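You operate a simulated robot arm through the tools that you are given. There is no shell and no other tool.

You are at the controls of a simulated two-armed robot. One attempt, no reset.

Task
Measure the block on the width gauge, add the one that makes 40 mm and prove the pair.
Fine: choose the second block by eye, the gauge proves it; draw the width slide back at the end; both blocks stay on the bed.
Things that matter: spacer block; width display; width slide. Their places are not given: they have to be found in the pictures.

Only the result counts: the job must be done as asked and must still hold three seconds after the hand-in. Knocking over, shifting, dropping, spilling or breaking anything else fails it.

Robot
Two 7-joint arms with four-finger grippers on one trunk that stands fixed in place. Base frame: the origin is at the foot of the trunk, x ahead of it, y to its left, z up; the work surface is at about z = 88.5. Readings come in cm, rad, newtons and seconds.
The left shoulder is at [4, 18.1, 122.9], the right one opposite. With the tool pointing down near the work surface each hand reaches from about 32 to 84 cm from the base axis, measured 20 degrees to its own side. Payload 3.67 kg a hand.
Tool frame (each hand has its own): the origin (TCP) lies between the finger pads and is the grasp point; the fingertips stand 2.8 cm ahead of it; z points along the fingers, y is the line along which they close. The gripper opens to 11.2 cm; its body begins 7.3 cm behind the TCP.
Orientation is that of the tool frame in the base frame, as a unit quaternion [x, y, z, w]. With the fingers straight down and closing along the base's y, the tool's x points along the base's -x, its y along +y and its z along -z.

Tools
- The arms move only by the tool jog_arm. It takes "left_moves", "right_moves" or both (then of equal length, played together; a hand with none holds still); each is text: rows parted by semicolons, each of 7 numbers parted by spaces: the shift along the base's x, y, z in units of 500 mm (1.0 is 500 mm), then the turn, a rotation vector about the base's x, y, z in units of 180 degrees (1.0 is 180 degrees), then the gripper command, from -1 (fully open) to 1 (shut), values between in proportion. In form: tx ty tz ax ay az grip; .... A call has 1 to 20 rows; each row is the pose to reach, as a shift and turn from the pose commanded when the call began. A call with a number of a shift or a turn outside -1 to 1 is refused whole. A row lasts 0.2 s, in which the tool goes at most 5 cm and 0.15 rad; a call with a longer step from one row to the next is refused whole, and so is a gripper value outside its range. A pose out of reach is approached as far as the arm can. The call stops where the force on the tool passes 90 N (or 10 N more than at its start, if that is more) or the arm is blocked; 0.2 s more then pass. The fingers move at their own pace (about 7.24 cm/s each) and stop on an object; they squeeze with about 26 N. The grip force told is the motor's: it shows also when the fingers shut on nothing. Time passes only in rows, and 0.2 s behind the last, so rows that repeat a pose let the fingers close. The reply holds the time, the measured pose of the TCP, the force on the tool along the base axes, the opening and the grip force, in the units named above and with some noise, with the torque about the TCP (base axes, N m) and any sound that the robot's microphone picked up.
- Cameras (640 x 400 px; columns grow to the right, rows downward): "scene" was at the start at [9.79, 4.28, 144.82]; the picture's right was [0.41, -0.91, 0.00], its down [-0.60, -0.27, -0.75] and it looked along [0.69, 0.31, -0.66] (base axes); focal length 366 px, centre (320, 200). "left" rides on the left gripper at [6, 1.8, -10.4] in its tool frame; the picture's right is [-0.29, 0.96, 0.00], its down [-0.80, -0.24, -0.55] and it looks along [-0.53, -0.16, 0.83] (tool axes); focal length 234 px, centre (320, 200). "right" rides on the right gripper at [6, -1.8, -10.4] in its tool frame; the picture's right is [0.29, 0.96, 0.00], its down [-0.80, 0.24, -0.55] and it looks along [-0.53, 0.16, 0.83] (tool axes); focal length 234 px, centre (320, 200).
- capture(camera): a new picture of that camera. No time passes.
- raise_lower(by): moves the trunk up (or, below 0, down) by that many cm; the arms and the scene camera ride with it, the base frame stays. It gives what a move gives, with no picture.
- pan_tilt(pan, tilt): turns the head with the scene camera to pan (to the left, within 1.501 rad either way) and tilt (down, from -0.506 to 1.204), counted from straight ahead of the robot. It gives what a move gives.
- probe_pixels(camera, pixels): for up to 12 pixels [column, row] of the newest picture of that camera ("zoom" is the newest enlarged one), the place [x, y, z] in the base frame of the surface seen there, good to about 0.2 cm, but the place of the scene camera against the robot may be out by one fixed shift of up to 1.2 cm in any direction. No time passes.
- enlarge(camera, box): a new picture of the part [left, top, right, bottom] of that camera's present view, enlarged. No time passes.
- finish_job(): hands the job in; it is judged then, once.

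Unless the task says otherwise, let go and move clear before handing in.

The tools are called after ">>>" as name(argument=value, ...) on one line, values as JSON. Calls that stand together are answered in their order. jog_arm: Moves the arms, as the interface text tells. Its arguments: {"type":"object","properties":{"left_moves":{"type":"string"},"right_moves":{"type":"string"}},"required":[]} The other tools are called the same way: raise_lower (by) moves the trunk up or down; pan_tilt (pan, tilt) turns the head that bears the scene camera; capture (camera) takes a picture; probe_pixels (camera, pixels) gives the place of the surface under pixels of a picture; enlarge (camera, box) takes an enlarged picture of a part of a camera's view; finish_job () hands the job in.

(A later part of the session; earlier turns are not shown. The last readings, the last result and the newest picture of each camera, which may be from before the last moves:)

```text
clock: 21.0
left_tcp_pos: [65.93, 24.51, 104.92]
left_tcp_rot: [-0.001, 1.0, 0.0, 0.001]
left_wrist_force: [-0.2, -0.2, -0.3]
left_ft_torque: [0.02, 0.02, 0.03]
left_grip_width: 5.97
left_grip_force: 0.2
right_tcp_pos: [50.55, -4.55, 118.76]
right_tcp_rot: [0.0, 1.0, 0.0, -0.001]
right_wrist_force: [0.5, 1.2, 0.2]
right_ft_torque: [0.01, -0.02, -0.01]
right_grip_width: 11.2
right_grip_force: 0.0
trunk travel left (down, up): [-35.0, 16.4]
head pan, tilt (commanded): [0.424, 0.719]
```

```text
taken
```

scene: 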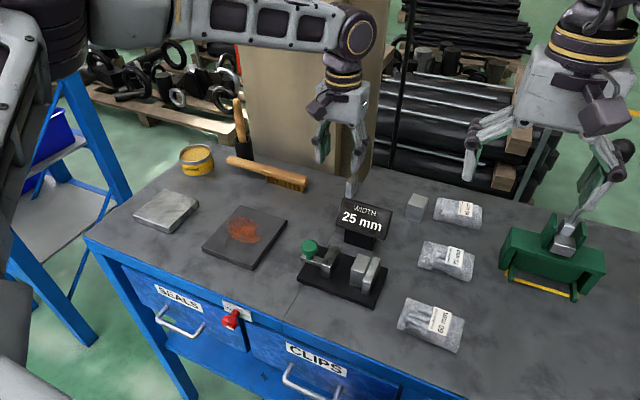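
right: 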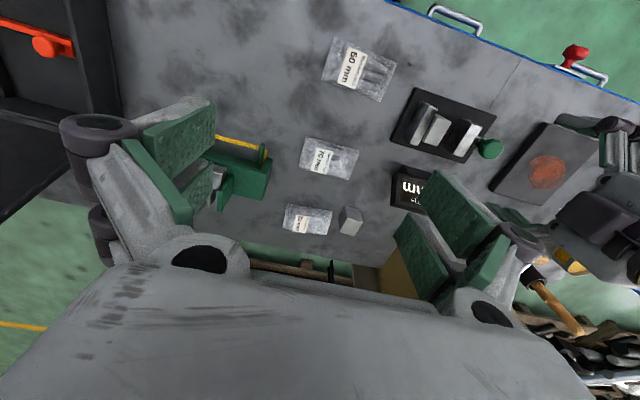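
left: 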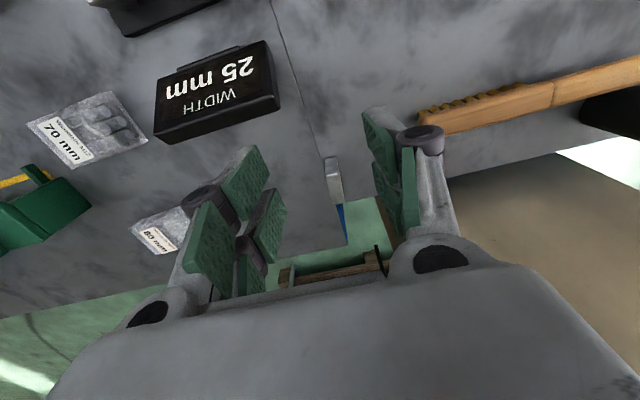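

The thin block shows at (333,182) in the left view, between the open fingers. I'll enlarge and probe its corners.

>>> enlarge(camera="left", box=[300, 140, 370, 240])

>>> probe_pixels(camera="left", pixels=[[334, 180], [330, 160], [333, 170], [336, 195], [327, 165], [338, 200], [341, 190], [312, 180], [350, 175], [418, 115], [420, 122]])

```text
4.00 times, centred on (335, 190) of left
```

zoom: 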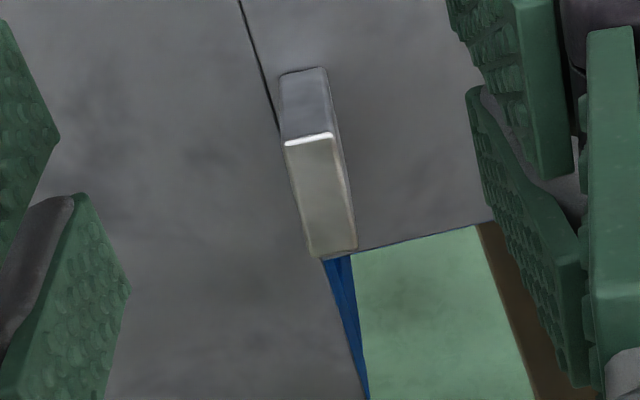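

```text
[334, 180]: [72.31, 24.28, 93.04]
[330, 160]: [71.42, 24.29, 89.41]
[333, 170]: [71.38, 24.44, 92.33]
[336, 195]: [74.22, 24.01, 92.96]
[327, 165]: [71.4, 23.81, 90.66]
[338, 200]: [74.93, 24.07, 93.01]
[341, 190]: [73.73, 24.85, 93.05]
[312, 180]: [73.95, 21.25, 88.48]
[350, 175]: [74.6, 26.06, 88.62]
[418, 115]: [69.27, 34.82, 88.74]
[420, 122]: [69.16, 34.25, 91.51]
```

The thin block's front face is at x≈71.4, its centre line at y≈24.15, its top at z≈93.0, and it's yawed about −3.5°. I'll grip only its front 1.3 cm, so I move to (70.2, 24.2) with a matching yaw and come down to z≈98 first.

>>> jog_arm(left_moves="0.03 -0.003 0 0 0 -0.01 0.1; 0.06 -0.0048 -0.02 0 0 -0.0194 0.1; 0.085 -0.0048 -0.06 0 0 -0.0194 0.1; 0.085 -0.0048 -0.1 0 0 -0.0194 0.1; 0.085 -0.0048 -0.14 0 0 -0.0194 0.1; 0.085 -0.0048 -0.14 0 0 -0.0194 0.1")

>>> capture(camera="left")

>>> enlarge(camera="scene", box=[290, 120, 420, 220])

```text
clock: 22.4
left_tcp_pos: [67.37, 25.92, 99.04]
left_tcp_rot: [0.031, 1.0, 0.0, 0.0]
left_wrist_force: [0.3, -0.7, -0.5]
left_ft_torque: [0.03, 0.01, 0.0]
left_grip_width: 5.02
left_grip_force: 0.0
left hand out of reach, approached as far as the arm can: row 2, 3, 4, 5, 6
right_tcp_pos: [50.45, -4.52, 118.75]
right_tcp_rot: [-0.001, 1.0, 0.0, 0.0]
right_wrist_force: [0.7, 0.4, 0.8]
right_ft_torque: [0.0, 0.0, 0.03]
right_grip_width: 11.2
right_grip_force: 0.1
trunk travel left (down, up): [-35.0, 16.4]
head pan, tilt (commanded): [0.424, 0.719]
```

```text
taken
```

left: 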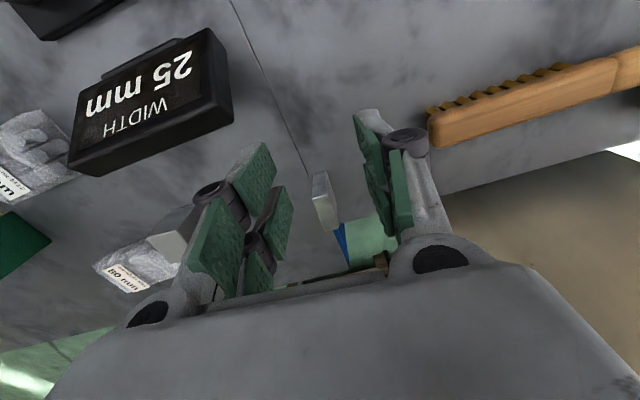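

```text
4.00 times, centred on (355, 170) of scene
```

zoom: 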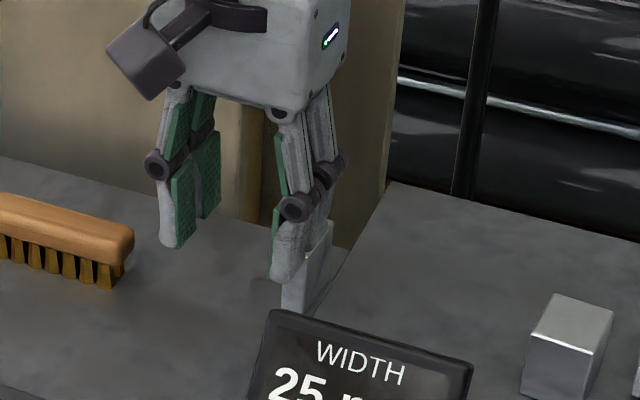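

The hand stopped short at (67.4, 25.9, 99.0), out of reach in this posture. I'll look at how the arm is bent before choosing another way.

>>> pan_tilt(pan=0.9, tilt=0.3)

>>> capture(camera="scene")

```text
clock: 23.3
left_tcp_pos: [67.25, 25.77, 99.26]
left_tcp_rot: [0.03, 1.0, -0.001, 0.0]
left_wrist_force: [-0.3, -0.8, -0.2]
left_ft_torque: [0.02, -0.03, -0.03]
left_grip_width: 5.04
left_grip_force: 0.1
right_tcp_pos: [50.44, -4.54, 118.74]
right_tcp_rot: [0.0, 1.0, 0.001, 0.0]
right_wrist_force: [0.3, -0.2, -0.1]
right_ft_torque: [-0.01, -0.01, 0.01]
right_grip_width: 11.18
right_grip_force: 0.1
trunk travel left (down, up): [-35.0, 16.4]
head pan, tilt (commanded): [0.901, 0.3]
```

```text
taken
```

scene: 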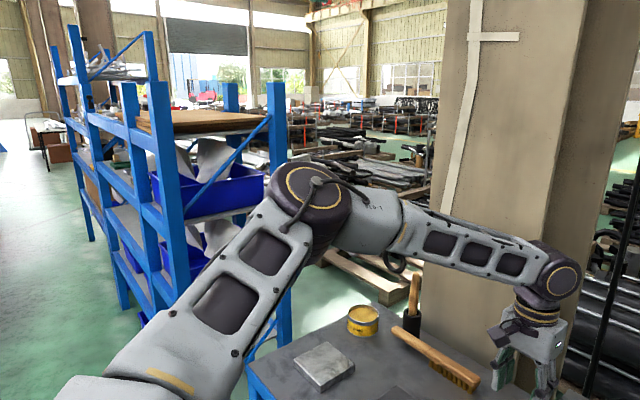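

The elbow is well bent, so it's a joint limit in the wrist and not a lack of length. I'll lift, then try the same spot with the hand turned about −40° to see which way frees it.

>>> jog_arm(left_moves="0 0 0.05 0 0 0 0.1; 0 0 0.1 0 0 0 0.1; 0 0 0.14 0 0 0 0.1; 0 0 0.14 0 0 0 0.1")

```text
clock: 24.3
left_tcp_pos: [67.36, 25.73, 106.27]
left_tcp_rot: [0.031, 1.0, 0.001, 0.0]
left_wrist_force: [-0.4, 0.6, -0.4]
left_ft_torque: [0.03, 0.04, -0.01]
left_grip_width: 5.04
left_grip_force: 0.2
right_tcp_pos: [50.5, -4.57, 118.74]
right_tcp_rot: [0.0, 1.0, 0.0, -0.001]
right_wrist_force: [0.2, 0.1, 0.5]
right_ft_torque: [0.04, 0.0, 0.03]
right_grip_width: 11.22
right_grip_force: 0.0
trunk travel left (down, up): [-35.0, 16.4]
head pan, tilt (commanded): [0.901, 0.3]
```

The lift worked and the commanded pose follows the reached one. I'll now turn the hand a further −30° and then move toward (70.2, 24.2).

>>> jog_arm(left_moves="0 0 0 0 0 -0.0417 0.1; 0 0 0 0 0 -0.0833 0.1; 0 0 0 0 0 -0.125 0.1; 0 0 0 0 0 -0.1667 0.1; 0.028 -0.015 0 0 0 -0.1667 0.1; 0.057 -0.03 0 0 0 -0.1667 0.1; 0.057 -0.03 0 0 0 -0.1667 0.1")

>>> capture(camera="scene")

```text
clock: 25.9
left_tcp_pos: [68.68, 25.05, 106.09]
left_tcp_rot: [0.288, 0.958, 0.0, 0.0]
left_wrist_force: [-0.7, -0.1, 0.2]
left_ft_torque: [0.0, 0.02, -0.03]
left_grip_width: 5.06
left_grip_force: 0.0
left hand out of reach, approached as far as the arm can: row 6, 7
right_tcp_pos: [50.51, -4.52, 118.83]
right_tcp_rot: [0.0, 1.0, 0.0, 0.0]
right_wrist_force: [0.6, -0.1, 0.0]
right_ft_torque: [0.01, 0.03, 0.0]
right_grip_width: 11.2
right_grip_force: 0.1
trunk travel left (down, up): [-35.0, 16.4]
head pan, tilt (commanded): [0.901, 0.3]
```

```text
taken
```

scene: 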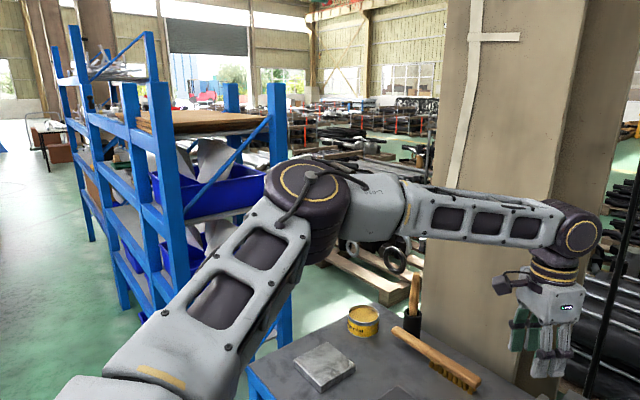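

Turning gave only about a centimetre more, so the limit lies elsewhere. I'll probe the elbow and wrist places to understand the arm's geometry.

>>> probe_pixels(camera="scene", pixels=[[310, 190], [345, 215], [375, 215], [480, 220], [575, 235], [560, 268], [240, 270], [150, 360], [200, 350], [350, 370]])

```text
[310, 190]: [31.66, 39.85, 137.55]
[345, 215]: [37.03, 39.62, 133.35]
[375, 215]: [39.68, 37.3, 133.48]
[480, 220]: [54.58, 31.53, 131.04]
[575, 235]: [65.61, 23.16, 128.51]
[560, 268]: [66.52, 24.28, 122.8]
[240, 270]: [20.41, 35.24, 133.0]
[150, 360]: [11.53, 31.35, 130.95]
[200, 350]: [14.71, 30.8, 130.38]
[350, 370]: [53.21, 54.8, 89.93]
```

The shoulder-to-wrist distance is about 63 cm and the links total about 77, so there is length left. I'll test the −90° yaw at this height and see how far out it goes.

>>> jog_arm(left_moves="0 0 0 0 0 -0.0417 0.1; 0 0 0 0 0 -0.0833 0.1; 0 0 0 0 0 -0.125 0.1; 0 0 0 0 0 -0.1667 0.1; 0 0 0 0 0 -0.2083 0.1; 0 0 0 0 0 -0.25 0.1; 0 0 0 0 0 -0.2917 0.1; 0 0 0 0 0 -0.313 0.1; 0.03 -0.005 0 0 0 -0.313 0.1; 0.06 -0.01 0 0 0 -0.313 0.1; 0.09 -0.02 0 0 0 -0.313 0.1; 0.09 -0.02 0 0 0 -0.313 0.1")

```text
clock: 28.5
left_tcp_pos: [68.97, 25.66, 106.37]
left_tcp_rot: [0.706, 0.709, 0.0, 0.0]
left_wrist_force: [-0.2, -0.3, -0.1]
left_ft_torque: [-0.02, -0.01, 0.0]
left_grip_width: 5.05
left_grip_force: 0.1
left hand out of reach, approached as far as the arm can: row 9, 10, 11, 12
right_tcp_pos: [50.63, -4.61, 118.75]
right_tcp_rot: [0.0, 1.0, -0.001, 0.0]
right_wrist_force: [0.4, 0.2, -0.7]
right_ft_torque: [0.0, 0.01, 0.0]
right_grip_width: 11.21
right_grip_force: 0.0
trunk travel left (down, up): [-35.0, 16.4]
head pan, tilt (commanded): [0.901, 0.3]
```

The limit is near x≈69 whatever the yaw, and it eases when the hand is higher against the shoulder. Lowering the trunk should extend the reach, so I'll lift the left hand back and up, then lower the trunk 15 cm.

>>> jog_arm(left_moves="-0.03 0 0.03 0 0 0 0.1; -0.06 0 0.08 0 0 0 0.1; -0.09 0 0.14 0 0 0 0.1; -0.1 0 0.2 0 0 0 0.1; -0.1 0 0.24 0 0 0 0.1; -0.1 0 0.24 0 0 0 0.1")

>>> raise_lower(by=-15)

>>> pan_tilt(pan=0.424, tilt=0.6)

>>> capture(camera="scene")

```text
clock: 29.9
left_tcp_pos: [63.96, 25.62, 118.19]
left_tcp_rot: [0.706, 0.709, -0.001, -0.001]
left_wrist_force: [0.0, 0.3, 0.3]
left_ft_torque: [0.02, 0.03, 0.01]
left_grip_width: 5.01
left_grip_force: 0.1
right_tcp_pos: [50.5, -4.48, 118.74]
right_tcp_rot: [0.0, 1.0, 0.0, 0.0]
right_wrist_force: [0.0, 0.3, -0.1]
right_ft_torque: [0.03, 0.01, 0.0]
right_grip_width: 11.21
right_grip_force: 0.1
trunk travel left (down, up): [-35.0, 16.4]
head pan, tilt (commanded): [0.901, 0.3]
```

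```text
clock: 31.7
left_tcp_pos: [63.98, 25.69, 103.46]
left_tcp_rot: [0.706, 0.709, 0.0, 0.0]
left_wrist_force: [-0.4, -0.5, -0.4]
left_ft_torque: [0.0, -0.03, -0.01]
left_grip_width: 5.04
left_grip_force: 0.1
right_tcp_pos: [50.53, -4.53, 103.94]
right_tcp_rot: [0.0, 1.0, 0.0, 0.0]
right_wrist_force: [-0.4, 0.2, 0.9]
right_ft_torque: [0.01, 0.0, -0.01]
right_grip_width: 11.17
right_grip_force: 0.2
trunk travel left (down, up): [-20.0, 31.4]
head pan, tilt (commanded): [0.901, 0.3]
```

```text
clock: 32.6
left_tcp_pos: [63.95, 25.6, 103.42]
left_tcp_rot: [0.706, 0.709, 0.0, 0.0]
left_wrist_force: [-0.3, 1.1, -1.2]
left_ft_torque: [-0.01, -0.02, 0.01]
left_grip_width: 5.05
left_grip_force: 0.0
right_tcp_pos: [50.42, -4.51, 103.8]
right_tcp_rot: [-0.001, 1.0, 0.0, 0.0]
right_wrist_force: [-0.2, 0.5, -0.4]
right_ft_torque: [0.01, -0.02, -0.01]
right_grip_width: 11.23
right_grip_force: 0.0
trunk travel left (down, up): [-20.0, 31.4]
head pan, tilt (commanded): [0.424, 0.6]
```

```text
taken
```

scene: 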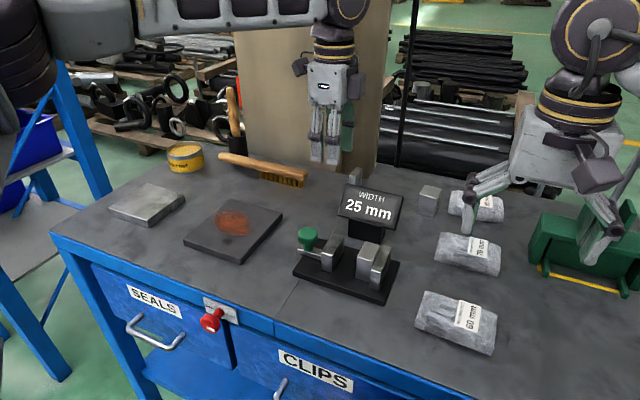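

The trunk is down 15 cm and nothing touched (forces near zero). I'll turn the left hand back to closing along y, with the −3.5° yaw, over about x 66.

>>> jog_arm(left_moves="0.004 -0.002 0.01 0 0 0.0437 0.1; 0.008 -0.004 0.02 0 0 0.0874 0.1; 0.012 -0.006 0.03 0 0 0.131 0.1; 0.016 -0.008 0.03 0 0 0.1747 0.1; 0.02 -0.01 0.03 0 0 0.2184 0.1; 0.024 -0.014 0.03 0 0 0.2621 0.1; 0.028 -0.018 0.03 0 0 0.3057 0.1; 0.032 -0.022 0.03 0 0 0.3494 0.1; 0.036 -0.026 0.03 0 0 0.3931 0.1; 0.04 -0.027 0.03 0 0 0.4368 0.1; 0.04 -0.028 0.03 0 0 0.4806 0.1; 0.04 -0.028 0.03 0 0 0.4806 0.1")

>>> capture(camera="left")

```text
clock: 35.2
left_tcp_pos: [65.94, 24.32, 104.93]
left_tcp_rot: [0.028, 1.0, 0.0, 0.001]
left_wrist_force: [0.4, 0.6, 0.4]
left_ft_torque: [0.0, 0.0, 0.01]
left_grip_width: 5.02
left_grip_force: 0.0
right_tcp_pos: [50.52, -4.57, 103.84]
right_tcp_rot: [0.0, 1.0, 0.0, 0.0]
right_wrist_force: [0.2, -0.2, -0.5]
right_ft_torque: [0.0, -0.02, -0.02]
right_grip_width: 11.21
right_grip_force: 0.0
trunk travel left (down, up): [-20.0, 31.4]
head pan, tilt (commanded): [0.424, 0.6]
```

```text
taken
```

left: 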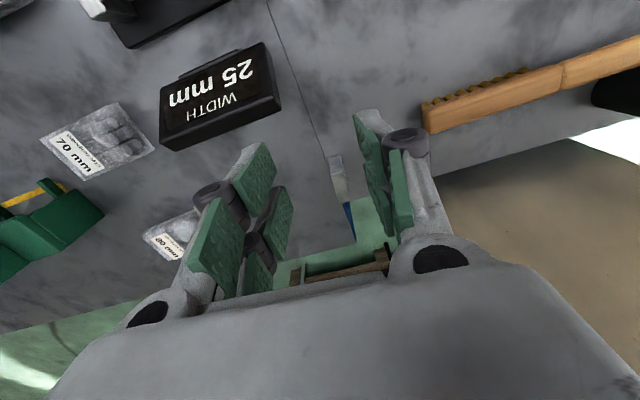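

Now at (65.9, 24.3, 104.9) with the right yaw. I'll go forward to x≈70.2 at this height and see whether it's reached.

>>> jog_arm(left_moves="0.03 -0.001 0 0 0 0 0.1; 0.06 -0.002 0 0 0 0 0.1; 0.085 -0.002 0 0 0 0 0.1; 0.085 -0.002 -0.04 0 0 0 0.1; 0.085 -0.002 -0.08 0 0 0 0.1; 0.085 -0.002 -0.12 0 0 0 0.1; 0.085 -0.002 -0.12 0 0 0 0.1")

>>> capture(camera="left")

```text
clock: 36.8
left_tcp_pos: [68.94, 24.73, 98.93]
left_tcp_rot: [0.028, 1.0, -0.001, 0.001]
left_wrist_force: [-0.5, -0.7, 0.5]
left_ft_torque: [0.02, 0.0, 0.03]
left_grip_width: 5.04
left_grip_force: 0.1
left hand out of reach, approached as far as the arm can: row 2, 3, 4, 5, 6, 7
right_tcp_pos: [50.45, -4.56, 103.99]
right_tcp_rot: [0.0, 1.0, -0.001, 0.0]
right_wrist_force: [-0.1, -0.5, 0.2]
right_ft_torque: [0.01, 0.0, 0.02]
right_grip_width: 11.19
right_grip_force: 0.1
trunk travel left (down, up): [-20.0, 31.4]
head pan, tilt (commanded): [0.424, 0.6]
```

```text
taken
```

left: 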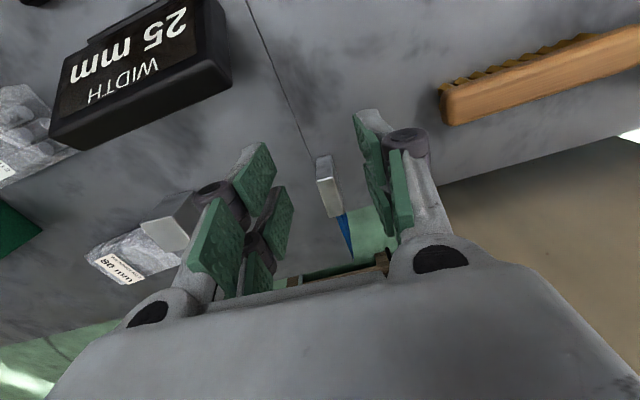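

Lowering helped, with the hand now at x≈68.9, but it's still 1.3 cm short. I'll try a different route: back and out to the left, then forward and sweep in, so that the elbow takes another posture.

>>> jog_arm(left_moves="0 0 0.06 0 0 0 0.1; 0 0 0.12 0 0 0 0.1; -0.06 0.05 0.18 0 0 0 0.1; -0.13 0.1 0.2 0 0 0 0.1; -0.2 0.15 0.2 0 0 0 0.1; -0.26 0.2 0.2 0 0 0 0.1; -0.26 0.28 0.2 0 0 0 0.1; -0.26 0.34 0.2 0 0 0 0.1; -0.2 0.34 0.2 0 0 0 0.1; -0.14 0.34 0.2 0 0 0 0.1; -0.08 0.34 0.2 0 0 0 0.1; -0.02 0.34 0.2 0 0 0 0.1; 0 0.34 0.2 0 0 0 0.1; 0 0.34 0.2 0 0 0 0.1")

>>> capture(camera="scene")

```text
clock: 39.8
left_tcp_pos: [68.99, 41.86, 108.86]
left_tcp_rot: [0.03, 1.0, 0.0, 0.0]
left_wrist_force: [0.0, 0.1, 0.6]
left_ft_torque: [0.01, -0.04, 0.0]
left_grip_width: 5.05
left_grip_force: 0.0
left hand out of reach, approached as far as the arm can: row 2
right_tcp_pos: [50.49, -4.67, 103.87]
right_tcp_rot: [0.001, 1.0, 0.001, 0.0]
right_wrist_force: [0.1, -0.2, -0.4]
right_ft_torque: [0.02, 0.03, 0.03]
right_grip_width: 11.22
right_grip_force: 0.1
trunk travel left (down, up): [-20.0, 31.4]
head pan, tilt (commanded): [0.424, 0.6]
```

```text
taken
```

scene: 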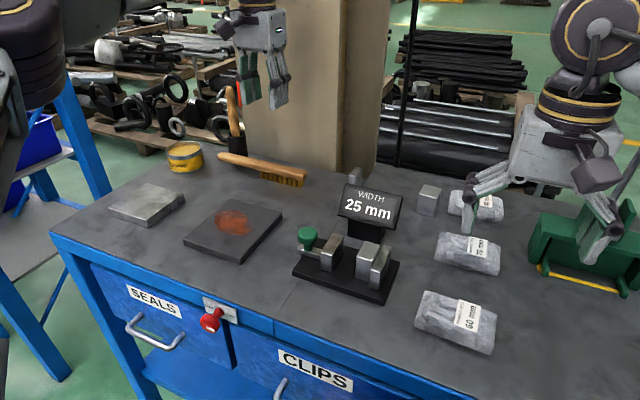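

It reached (69, 41.9), which is 69 cm from the shoulder, so there's more reach this way. I'll extend a bit further and sweep in to y≈24.

>>> jog_arm(left_moves="0.03 -0.03 0 0 0 0 0.1; 0.05 -0.08 0 0 0 0 0.1; 0.05 -0.13 0 0 0 0 0.1; 0.045 -0.18 0 0 0 0 0.1; 0.04 -0.23 0 0 0 0 0.1; 0.035 -0.28 0 0 0 0 0.1; 0.03 -0.33 0 0 0 0 0.1; 0.025 -0.352 0 0 0 0 0.1; 0.025 -0.352 0 0 0 0 0.1")

>>> capture(camera="scene")

```text
clock: 41.8
left_tcp_pos: [67.73, 25.43, 108.06]
left_tcp_rot: [0.029, 1.0, -0.001, 0.001]
left_wrist_force: [0.5, -0.7, 0.5]
left_ft_torque: [-0.01, -0.01, -0.04]
left_grip_width: 5.03
left_grip_force: 0.0
left hand out of reach, approached as far as the arm can: row 2, 3, 4, 5, 6, 7, 8, 9
right_tcp_pos: [50.52, -4.6, 103.89]
right_tcp_rot: [0.0, 1.0, 0.001, 0.0]
right_wrist_force: [-0.8, 0.5, 0.2]
right_ft_torque: [0.01, 0.03, 0.02]
right_grip_width: 11.2
right_grip_force: 0.0
trunk travel left (down, up): [-20.0, 31.4]
head pan, tilt (commanded): [0.424, 0.6]
```

```text
taken
```

scene: 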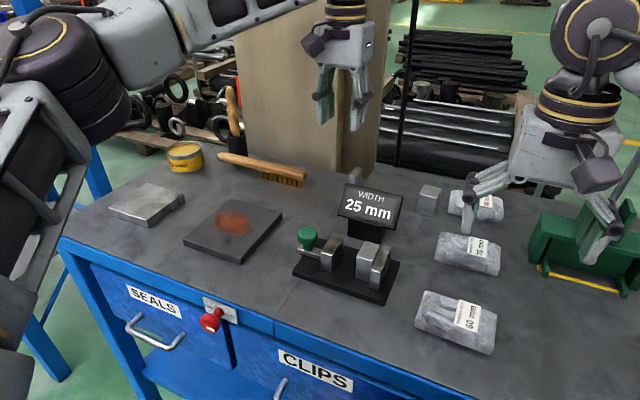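

It stopped again at about (67.7, 25.4), the same boundary. I'll look at the arm's posture from the head to see which joint is holding it.

>>> pan_tilt(pan=0.95, tilt=0.25)

>>> capture(camera="scene")

>>> probe_pixels(camera="scene", pixels=[[310, 190], [345, 215], [375, 215], [480, 220], [575, 235], [240, 270], [150, 360], [200, 350], [250, 200], [280, 230]])

```text
clock: 42.7
left_tcp_pos: [67.86, 25.44, 108.13]
left_tcp_rot: [0.03, 1.0, -0.001, 0.001]
left_wrist_force: [0.7, -0.3, -0.2]
left_ft_torque: [0.0, 0.03, 0.01]
left_grip_width: 5.01
left_grip_force: 0.0
right_tcp_pos: [50.41, -4.51, 103.84]
right_tcp_rot: [0.0, 1.0, 0.001, 0.0]
right_wrist_force: [-0.5, 0.0, 0.8]
right_ft_torque: [-0.01, -0.03, -0.03]
right_grip_width: 11.19
right_grip_force: 0.0
trunk travel left (down, up): [-20.0, 31.4]
head pan, tilt (commanded): [0.949, 0.25]
```

```text
taken
```

scene: 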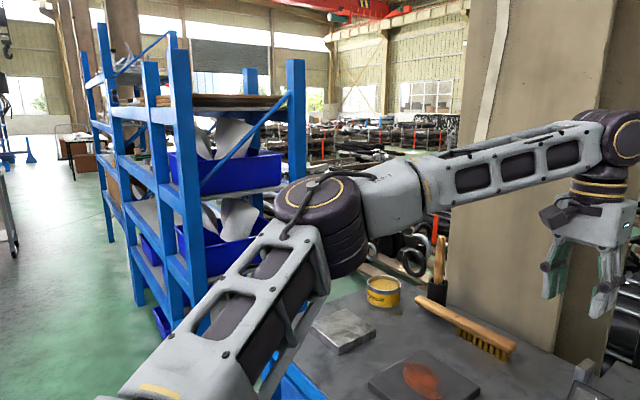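

```text
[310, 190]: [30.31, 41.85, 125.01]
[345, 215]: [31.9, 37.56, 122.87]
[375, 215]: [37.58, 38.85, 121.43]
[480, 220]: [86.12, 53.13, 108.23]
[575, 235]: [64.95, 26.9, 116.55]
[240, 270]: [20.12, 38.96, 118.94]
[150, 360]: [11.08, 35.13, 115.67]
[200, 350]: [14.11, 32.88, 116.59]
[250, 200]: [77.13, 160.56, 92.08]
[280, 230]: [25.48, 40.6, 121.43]
```

In this posture the boundary is near x≈69 for a vertical hand. Tipping the hand about 8° about y keeps the pads parallel to the block's faces and reaches a few centimetres further, so I'll tilt and go to above the block.

>>> jog_arm(left_moves="-0.02 0 0 0 -0.0222 0 0.1; -0.02 0 0 0 -0.0444 0 0.1; 0.005 -0.01 -0.02 0 -0.0444 0 0.1; 0.03 -0.02 -0.06 0 -0.0444 0 0.1; 0.046 -0.0244 -0.1 0 -0.0444 0 0.1; 0.046 -0.0244 -0.16 0 -0.0444 0 0.1; 0.046 -0.0244 -0.16 0 -0.0444 0 0.1")

>>> pan_tilt(pan=0.424, tilt=0.5)

>>> capture(camera="left")

>>> capture(camera="scene")

```text
clock: 44.3
left_tcp_pos: [69.8, 24.14, 100.13]
left_tcp_rot: [0.029, 0.997, 0.002, 0.07]
left_wrist_force: [0.2, 0.2, -0.1]
left_ft_torque: [0.02, 0.03, 0.01]
left_grip_width: 5.03
left_grip_force: 0.1
right_tcp_pos: [50.44, -4.6, 103.81]
right_tcp_rot: [0.0, 1.0, 0.0, 0.0]
right_wrist_force: [-0.1, -0.1, 0.2]
right_ft_torque: [0.0, 0.0, -0.01]
right_grip_width: 11.2
right_grip_force: 0.0
trunk travel left (down, up): [-20.0, 31.4]
head pan, tilt (commanded): [0.949, 0.25]
```

```text
clock: 45.3
left_tcp_pos: [69.92, 24.19, 100.12]
left_tcp_rot: [0.03, 0.997, 0.002, 0.07]
left_wrist_force: [0.1, 0.0, 0.5]
left_ft_torque: [-0.01, 0.02, -0.01]
left_grip_width: 5.04
left_grip_force: 0.1
right_tcp_pos: [50.43, -4.65, 103.99]
right_tcp_rot: [0.0, 1.0, 0.0, 0.001]
right_wrist_force: [1.6, -0.3, 0.6]
right_ft_torque: [0.03, 0.02, 0.01]
right_grip_width: 11.19
right_grip_force: 0.0
trunk travel left (down, up): [-20.0, 31.4]
head pan, tilt (commanded): [0.424, 0.499]
```

```text
taken
```

left: 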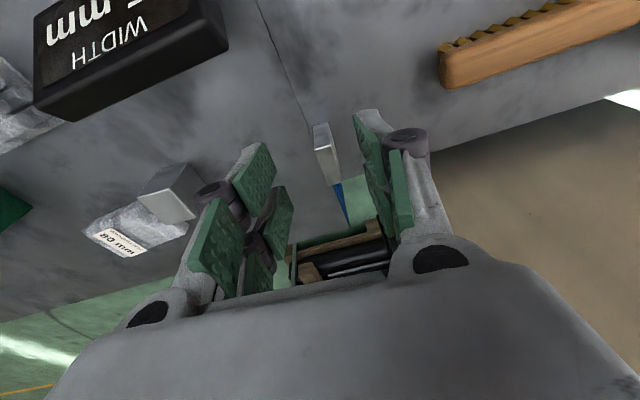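

```text
taken
```

scene: 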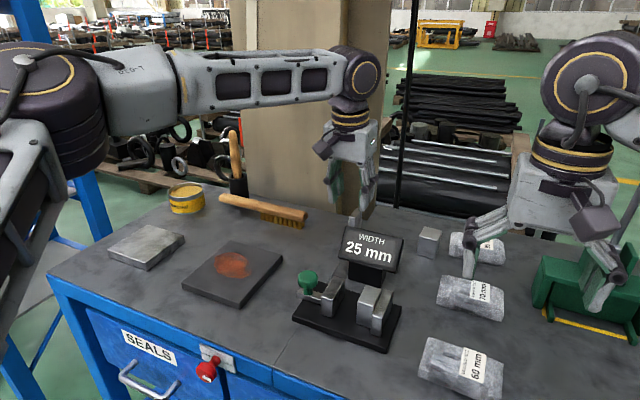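

The tilt worked, with the hand at (69.9, 24.2, 100.1) and no reach warning. I'll re-probe the block from here before going down.

>>> enlarge(camera="left", box=[290, 110, 360, 200])

>>> probe_pixels(camera="left", pixels=[[320, 130], [322, 140], [326, 155], [328, 170], [331, 175], [316, 135], [322, 158], [333, 165], [300, 150]])

```text
4.44 times, centred on (325, 155) of left
```

zoom: 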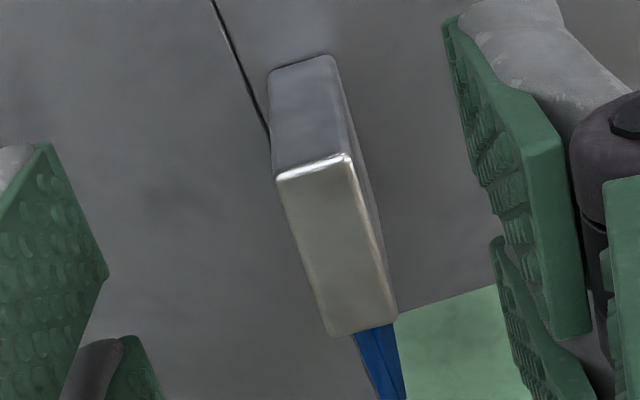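

```text
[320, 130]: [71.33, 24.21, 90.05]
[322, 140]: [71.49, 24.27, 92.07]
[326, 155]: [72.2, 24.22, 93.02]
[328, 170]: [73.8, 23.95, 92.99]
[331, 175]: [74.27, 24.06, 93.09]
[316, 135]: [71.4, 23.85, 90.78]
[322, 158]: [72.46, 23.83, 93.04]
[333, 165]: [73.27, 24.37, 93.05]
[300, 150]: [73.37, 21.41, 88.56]
```

The block's front is at x≈71.4 and its centre line at y≈24.2 near the grip point. I'll shift slightly and descend to z≈92.4 with the fingers open 5 cm.

>>> jog_arm(left_moves="0.005 0.0024 0 0 0 0 0.1; 0.005 0.0024 -0.04 0 0 0 0.1; 0.005 0.0024 -0.08 0 0 0 0.1; 0.005 0.0024 -0.11 0 0 0 0.1; 0.005 0.0024 -0.11 0 0 0 0.1")

>>> capture(camera="left")

>>> enlarge(camera="scene", box=[290, 130, 430, 260])

```text
clock: 46.5
left_tcp_pos: [70.17, 24.4, 94.54]
left_tcp_rot: [0.029, 0.997, 0.002, 0.07]
left_wrist_force: [0.6, -0.4, 0.3]
left_ft_torque: [-0.01, 0.01, -0.06]
left_grip_width: 5.03
left_grip_force: 0.1
right_tcp_pos: [50.51, -4.5, 103.92]
right_tcp_rot: [-0.001, 1.0, 0.0, 0.001]
right_wrist_force: [-0.8, 0.9, 0.3]
right_ft_torque: [0.01, -0.02, -0.01]
right_grip_width: 11.2
right_grip_force: 0.2
trunk travel left (down, up): [-20.0, 31.4]
head pan, tilt (commanded): [0.424, 0.499]
```

```text
taken
```

left: 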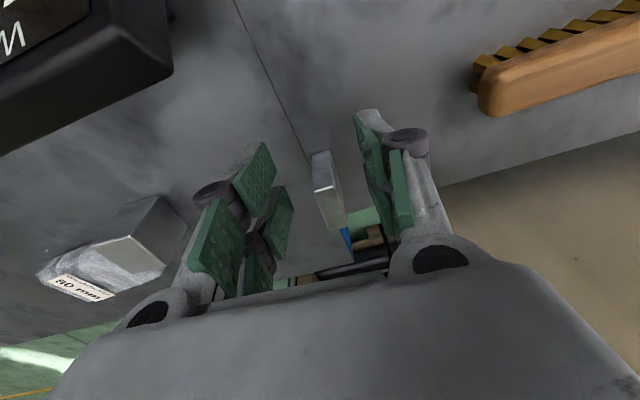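

```text
3.08 times, centred on (360, 195) of scene
```

zoom: 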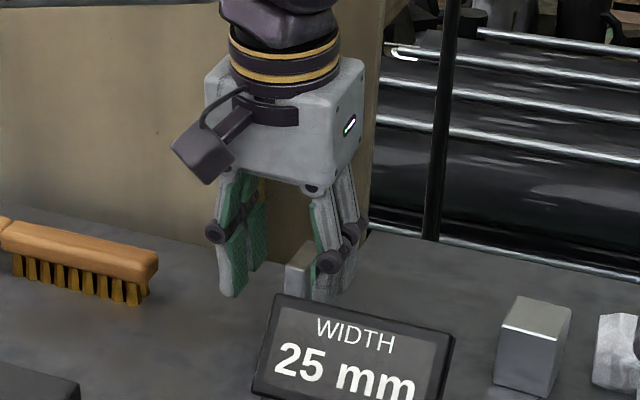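

The block sits centred between the fingers at (327,190), and the hand clears the display. I'll lower the last 2.1 cm and close.

>>> jog_arm(left_moves="0 0 -0.02 0 0 0 0.1; 0 0 -0.042 0 0 0 0.1; 0 0 -0.042 0 0 0 0.1")

>>> capture(camera="left")

```text
clock: 47.3
left_tcp_pos: [70.1, 24.28, 92.41]
left_tcp_rot: [0.03, 0.997, 0.002, 0.069]
left_wrist_force: [0.5, 0.5, 0.2]
left_ft_torque: [-0.01, 0.01, 0.01]
left_grip_width: 5.06
left_grip_force: 0.1
right_tcp_pos: [50.43, -4.57, 103.91]
right_tcp_rot: [0.0, 1.0, 0.0, 0.0]
right_wrist_force: [-0.2, 0.2, 0.5]
right_ft_torque: [-0.01, 0.02, 0.01]
right_grip_width: 11.21
right_grip_force: 0.0
trunk travel left (down, up): [-20.0, 31.4]
head pan, tilt (commanded): [0.424, 0.499]
```

```text
taken
```

left: 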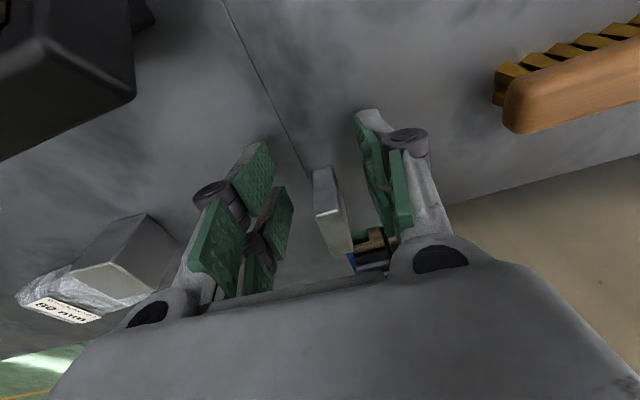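

The geometry says the forward finger pair overlaps the block's front 1.3–1.4 cm. I'll close on it.

>>> jog_arm(left_moves="0 0 0 0 0 0 0.4; 0 0 0 0 0 0 0.6; 0 0 0 0 0 0 0.7; 0 0 0 0 0 0 0.8; 0 0 0 0 0 0 1; 0 0 0 0 0 0 1; 0 0 0 0 0 0 1")

>>> capture(camera="left")

```text
clock: 48.9
left_tcp_pos: [70.19, 24.34, 92.44]
left_tcp_rot: [0.029, 0.997, 0.002, 0.07]
left_wrist_force: [-0.2, 0.5, -0.5]
left_ft_torque: [0.0, 0.02, -0.03]
left_grip_width: 1.44
left_grip_force: 26.1
right_tcp_pos: [50.59, -4.65, 103.8]
right_tcp_rot: [0.0, 1.0, 0.0, 0.0]
right_wrist_force: [-0.1, 0.0, -0.1]
right_ft_torque: [0.02, 0.01, 0.0]
right_grip_width: 11.19
right_grip_force: 0.0
trunk travel left (down, up): [-20.0, 31.4]
head pan, tilt (commanded): [0.424, 0.499]
```

```text
taken
```

left: 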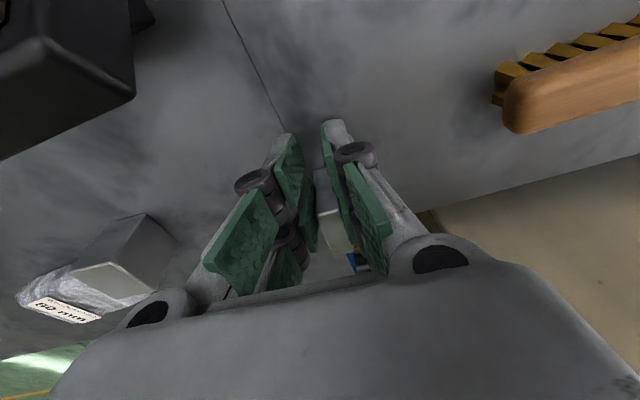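

The fingers hold at 1.44 cm with 26 N, consistent with a 15 mm block. I'll lift it gently 1 cm and then to clear height.

>>> jog_arm(left_moves="0 0 0.01 0 0 0 1; 0 0 0.02 0 0 0 1; 0 0 0.04 0 0 0 1; 0 0 0.08 0 0 0 1; 0 0 0.12 0 0 0 1; 0 0 0.16 0 0 0 1; 0 0 0.2 0 0 0 1; 0 0 0.24 0 0 0 1; 0 0 0.24 0 0 0 1")

>>> capture(camera="left")

>>> enlarge(camera="scene", box=[290, 80, 430, 210])

```text
clock: 50.9
left_tcp_pos: [70.25, 24.33, 104.58]
left_tcp_rot: [0.03, 0.997, 0.001, 0.07]
left_wrist_force: [0.2, -0.3, -1.4]
left_ft_torque: [-0.01, 0.02, 0.0]
left_grip_width: 1.45
left_grip_force: 26.2
right_tcp_pos: [50.5, -4.49, 103.84]
right_tcp_rot: [0.0, 1.0, 0.0, -0.001]
right_wrist_force: [0.4, 0.4, -0.1]
right_ft_torque: [-0.07, 0.02, 0.0]
right_grip_width: 11.19
right_grip_force: 0.0
trunk travel left (down, up): [-20.0, 31.4]
head pan, tilt (commanded): [0.424, 0.499]
```

```text
taken
```

left: 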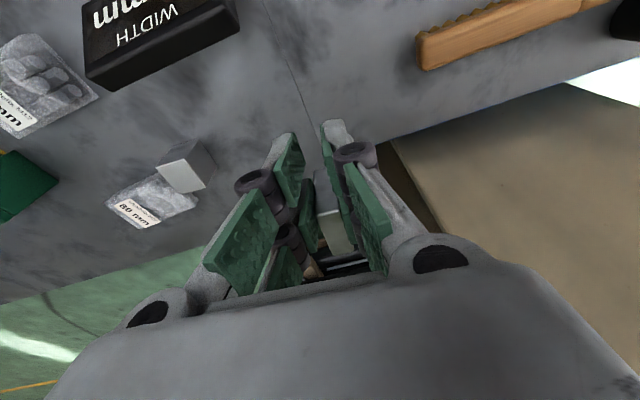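

```text
3.08 times, centred on (360, 145) of scene
```

zoom: 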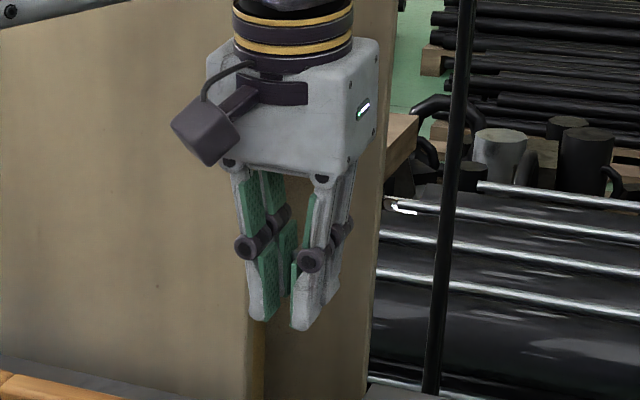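

The block is held (seen at (335,230) between the pads) and lifted clear. I'll carry it at this height to in front of the gap, around (44, 17), and take out the yaw.

>>> jog_arm(left_moves="-0.07 0 0 0 0 0.005 1; -0.15 -0.02 0 0 0 0.01 1; -0.23 -0.04 0 0 0 0.015 1; -0.31 -0.07 0 0 0 0.019 1; -0.39 -0.1 0 0 0 0.019 1; -0.46 -0.13 0 0 0 0.019 1; -0.522 -0.146 0 0 0 0.019 1; -0.522 -0.146 0 0 0 0.019 1")

>>> capture(camera="left")

>>> pan_tilt(pan=0.424, tilt=0.719)

>>> capture(camera="scene")

```text
clock: 52.7
left_tcp_pos: [44.08, 17.04, 104.51]
left_tcp_rot: [-0.002, 0.998, 0.003, 0.07]
left_wrist_force: [1.2, 0.1, -0.6]
left_ft_torque: [0.01, 0.04, -0.02]
left_grip_width: 1.43
left_grip_force: 25.5
right_tcp_pos: [50.57, -4.49, 103.75]
right_tcp_rot: [0.0, 1.0, 0.001, 0.0]
right_wrist_force: [0.5, -0.6, 0.1]
right_ft_torque: [0.03, 0.01, 0.0]
right_grip_width: 11.2
right_grip_force: 0.1
trunk travel left (down, up): [-20.0, 31.4]
head pan, tilt (commanded): [0.424, 0.499]
```

```text
taken
```

left: 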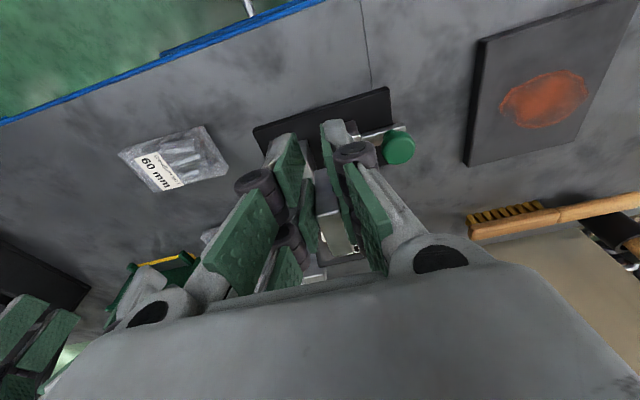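

```text
clock: 53.4
left_tcp_pos: [43.9, 17.02, 104.54]
left_tcp_rot: [-0.001, 0.998, 0.003, 0.07]
left_wrist_force: [-0.2, 1.1, -0.1]
left_ft_torque: [-0.02, 0.01, 0.0]
left_grip_width: 1.42
left_grip_force: 25.9
right_tcp_pos: [50.42, -4.46, 103.84]
right_tcp_rot: [0.0, 1.0, 0.0, 0.0]
right_wrist_force: [0.0, -0.5, -0.3]
right_ft_torque: [0.03, 0.01, 0.03]
right_grip_width: 11.21
right_grip_force: 0.0
trunk travel left (down, up): [-20.0, 31.4]
head pan, tilt (commanded): [0.424, 0.719]
```

```text
taken
```

scene: 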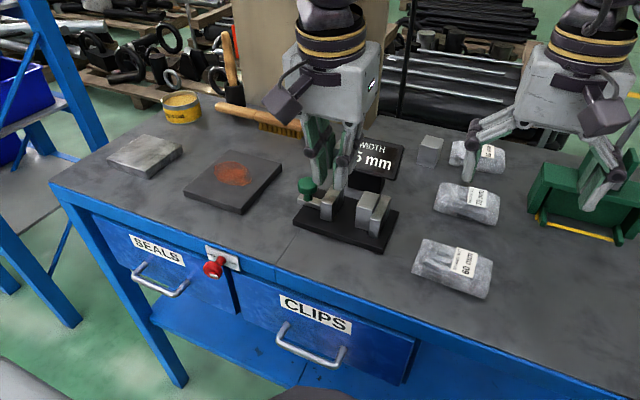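

The hand holds the block above and in front of the gauge. I'll zoom in from the scene camera and probe the gap for alignment.

>>> enlarge(camera="scene", box=[280, 120, 420, 260])

>>> probe_pixels(camera="scene", pixels=[[314, 205], [328, 205], [361, 210], [376, 215], [307, 185], [343, 238], [383, 250], [295, 225]])

>>> probe_pixels(camera="left", pixels=[[400, 147], [368, 135], [260, 130], [388, 92], [335, 235], [320, 130], [310, 280], [380, 130], [345, 120]])

```text
2.86 times, centred on (350, 190) of scene
```

zoom: 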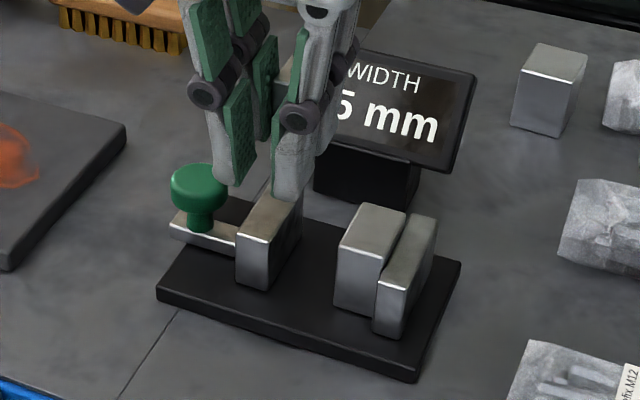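

```text
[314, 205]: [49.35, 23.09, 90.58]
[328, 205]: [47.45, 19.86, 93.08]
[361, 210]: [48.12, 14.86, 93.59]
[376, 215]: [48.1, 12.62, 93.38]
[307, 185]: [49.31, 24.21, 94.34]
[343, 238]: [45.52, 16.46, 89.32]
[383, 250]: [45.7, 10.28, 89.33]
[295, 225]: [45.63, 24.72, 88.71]
```

```text
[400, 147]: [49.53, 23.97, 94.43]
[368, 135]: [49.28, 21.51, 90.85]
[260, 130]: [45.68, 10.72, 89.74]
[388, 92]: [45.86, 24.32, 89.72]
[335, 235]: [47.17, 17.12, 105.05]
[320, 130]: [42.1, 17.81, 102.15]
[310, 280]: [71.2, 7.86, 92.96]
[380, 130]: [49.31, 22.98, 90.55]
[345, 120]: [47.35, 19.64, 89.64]
```

The gap is centred near y≈17.0 and the block is held at y≈17.1, with the bed front at x≈45.7. I'll move back 2 mm for finger clearance from the jaw and descend to just above the bed.

>>> jog_arm(left_moves="-0.004 -0.001 -0.04 0 0 0 1; -0.004 -0.001 -0.08 0 0 0 1; -0.004 -0.001 -0.12 0 0 0 1; -0.004 -0.001 -0.15 0 0 0 1; -0.004 -0.001 -0.18 0 0 0 1; -0.004 -0.001 -0.2 0 0 0 1; -0.004 -0.001 -0.2 0 0 0 1")

>>> capture(camera="left")

>>> enlarge(camera="scene", box=[280, 130, 420, 260])

```text
clock: 55.0
left_tcp_pos: [43.9, 16.98, 94.44]
left_tcp_rot: [-0.001, 0.998, 0.004, 0.069]
left_wrist_force: [0.8, 0.3, 0.3]
left_ft_torque: [0.01, 0.07, 0.02]
left_grip_width: 1.43
left_grip_force: 25.9
right_tcp_pos: [50.4, -4.52, 103.89]
right_tcp_rot: [0.0, 1.0, 0.0, 0.0]
right_wrist_force: [-0.2, 0.1, 0.0]
right_ft_torque: [-0.02, 0.01, -0.02]
right_grip_width: 11.19
right_grip_force: 0.1
trunk travel left (down, up): [-20.0, 31.4]
head pan, tilt (commanded): [0.424, 0.719]
```

```text
taken
```

left: 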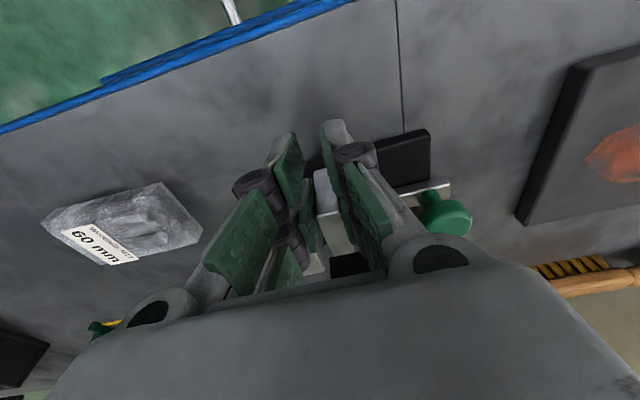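

```text
3.08 times, centred on (350, 195) of scene
```

zoom: 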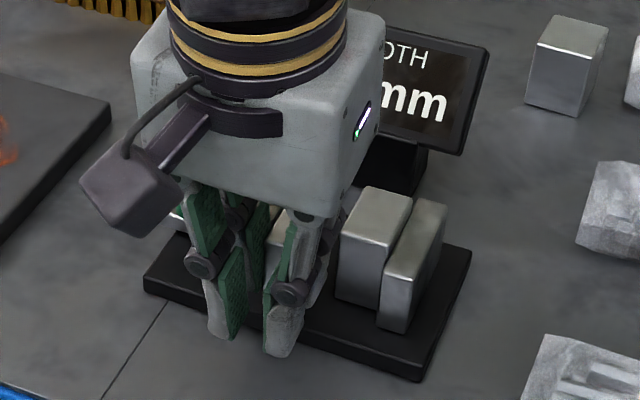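

The block hangs in the gap with the fingers still in front of the jaws. I'll enlarge the left view to check both side clearances.

>>> enlarge(camera="left", box=[270, 140, 480, 300])

>>> probe_pixels(camera="zoom", pixels=[[200, 220], [240, 310], [130, 360], [190, 130], [340, 300], [300, 330], [170, 300], [460, 170], [260, 360]])

```text
2.50 times, centred on (375, 220) of left
```

zoom: 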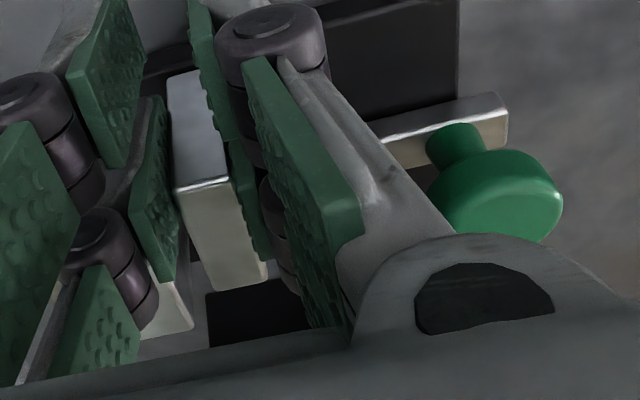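

```text
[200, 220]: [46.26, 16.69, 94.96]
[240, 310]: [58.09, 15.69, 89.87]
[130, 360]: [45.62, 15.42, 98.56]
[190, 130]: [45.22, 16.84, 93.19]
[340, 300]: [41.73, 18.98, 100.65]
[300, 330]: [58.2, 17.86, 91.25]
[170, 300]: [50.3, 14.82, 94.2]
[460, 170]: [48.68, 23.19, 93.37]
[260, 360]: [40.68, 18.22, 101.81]
```

The block's front face is at x≈45.2, its middle at y≈16.9 and its bottom about 0.85 cm above the bed. I'll lower it in small steps.

>>> jog_arm(left_moves="0 0 -0.006 0 0 0 1; 0 0 -0.012 0 0 0 1; 0 0 -0.015 0 0 0 1; 0 0 -0.015 0 0 0 1")

```text
clock: 56.0
left_tcp_pos: [43.95, 16.97, 93.78]
left_tcp_rot: [0.0, 0.998, 0.004, 0.069]
left_wrist_force: [0.0, -0.6, 0.1]
left_ft_torque: [-0.04, 0.01, 0.0]
left_grip_width: 1.39
left_grip_force: 26.1
right_tcp_pos: [50.49, -4.54, 103.99]
right_tcp_rot: [0.0, 1.0, 0.0, 0.0]
right_wrist_force: [0.1, 0.4, 0.2]
right_ft_torque: [0.01, -0.01, 0.0]
right_grip_width: 11.19
right_grip_force: 0.2
trunk travel left (down, up): [-20.0, 31.4]
head pan, tilt (commanded): [0.424, 0.719]
```

No contact yet at z≈93.8. I'll step down about a millimetre at a time.

>>> jog_arm(left_moves="0 0 -0.002 0 0 0 1; 0 0 -0.004 0 0 0 1; 0 0 -0.004 0 0 0 1")

```text
clock: 56.8
left_tcp_pos: [43.79, 17.04, 93.61]
left_tcp_rot: [-0.002, 0.998, 0.004, 0.069]
left_wrist_force: [-0.4, 1.6, 6.5]
left_ft_torque: [0.04, -0.1, 0.04]
left_grip_width: 1.42
left_grip_force: 26.2
right_tcp_pos: [50.43, -4.51, 103.9]
right_tcp_rot: [0.0, 1.0, 0.0, 0.0]
right_wrist_force: [-0.4, -0.6, 0.8]
right_ft_torque: [0.01, 0.01, 0.03]
right_grip_width: 11.2
right_grip_force: 0.0
trunk travel left (down, up): [-20.0, 31.4]
head pan, tilt (commanded): [0.424, 0.719]
```

Contact came at z 93.61 with 6.5 N, just where expected, so the block stands on the bed. I'll open the fingers gently to about 2.8 cm.

>>> jog_arm(left_moves="0 0 0 0 0 0 0.75; 0 0 0 0 0 0 0.7; 0 0 0 0 0 0 0.65; 0 0 0 0 0 0 0.58; 0 0 0 0 0 0 0.5; 0 0 0 0 0 0 0.5")

>>> enlarge(camera="left", box=[270, 140, 480, 300])

>>> enlarge(camera="scene", box=[280, 130, 420, 260])

```text
clock: 58.2
left_tcp_pos: [43.83, 17.0, 93.56]
left_tcp_rot: [-0.002, 0.998, 0.003, 0.069]
left_wrist_force: [0.1, -0.7, 0.0]
left_ft_torque: [0.01, 0.0, 0.02]
left_grip_width: 2.81
left_grip_force: 0.0
right_tcp_pos: [50.47, -4.56, 103.78]
right_tcp_rot: [0.0, 1.0, 0.0, 0.0]
right_wrist_force: [0.4, -0.3, 0.2]
right_ft_torque: [-0.02, 0.0, 0.0]
right_grip_width: 11.23
right_grip_force: 0.1
trunk travel left (down, up): [-20.0, 31.4]
head pan, tilt (commanded): [0.424, 0.719]
```

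```text
2.50 times, centred on (375, 220) of left
```

zoom: 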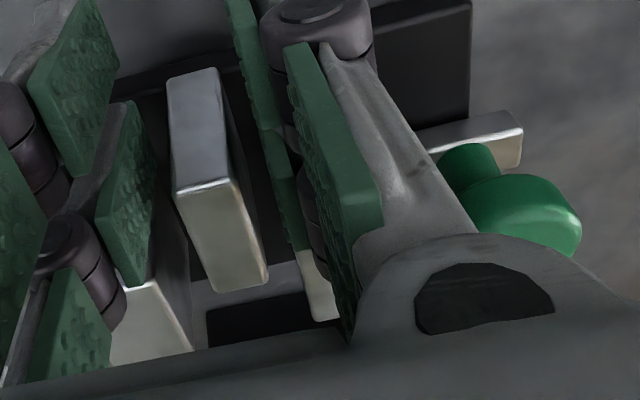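

```text
3.08 times, centred on (350, 195) of scene
```

zoom: 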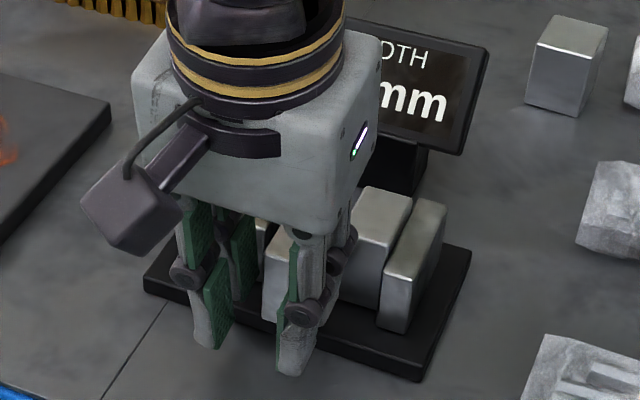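

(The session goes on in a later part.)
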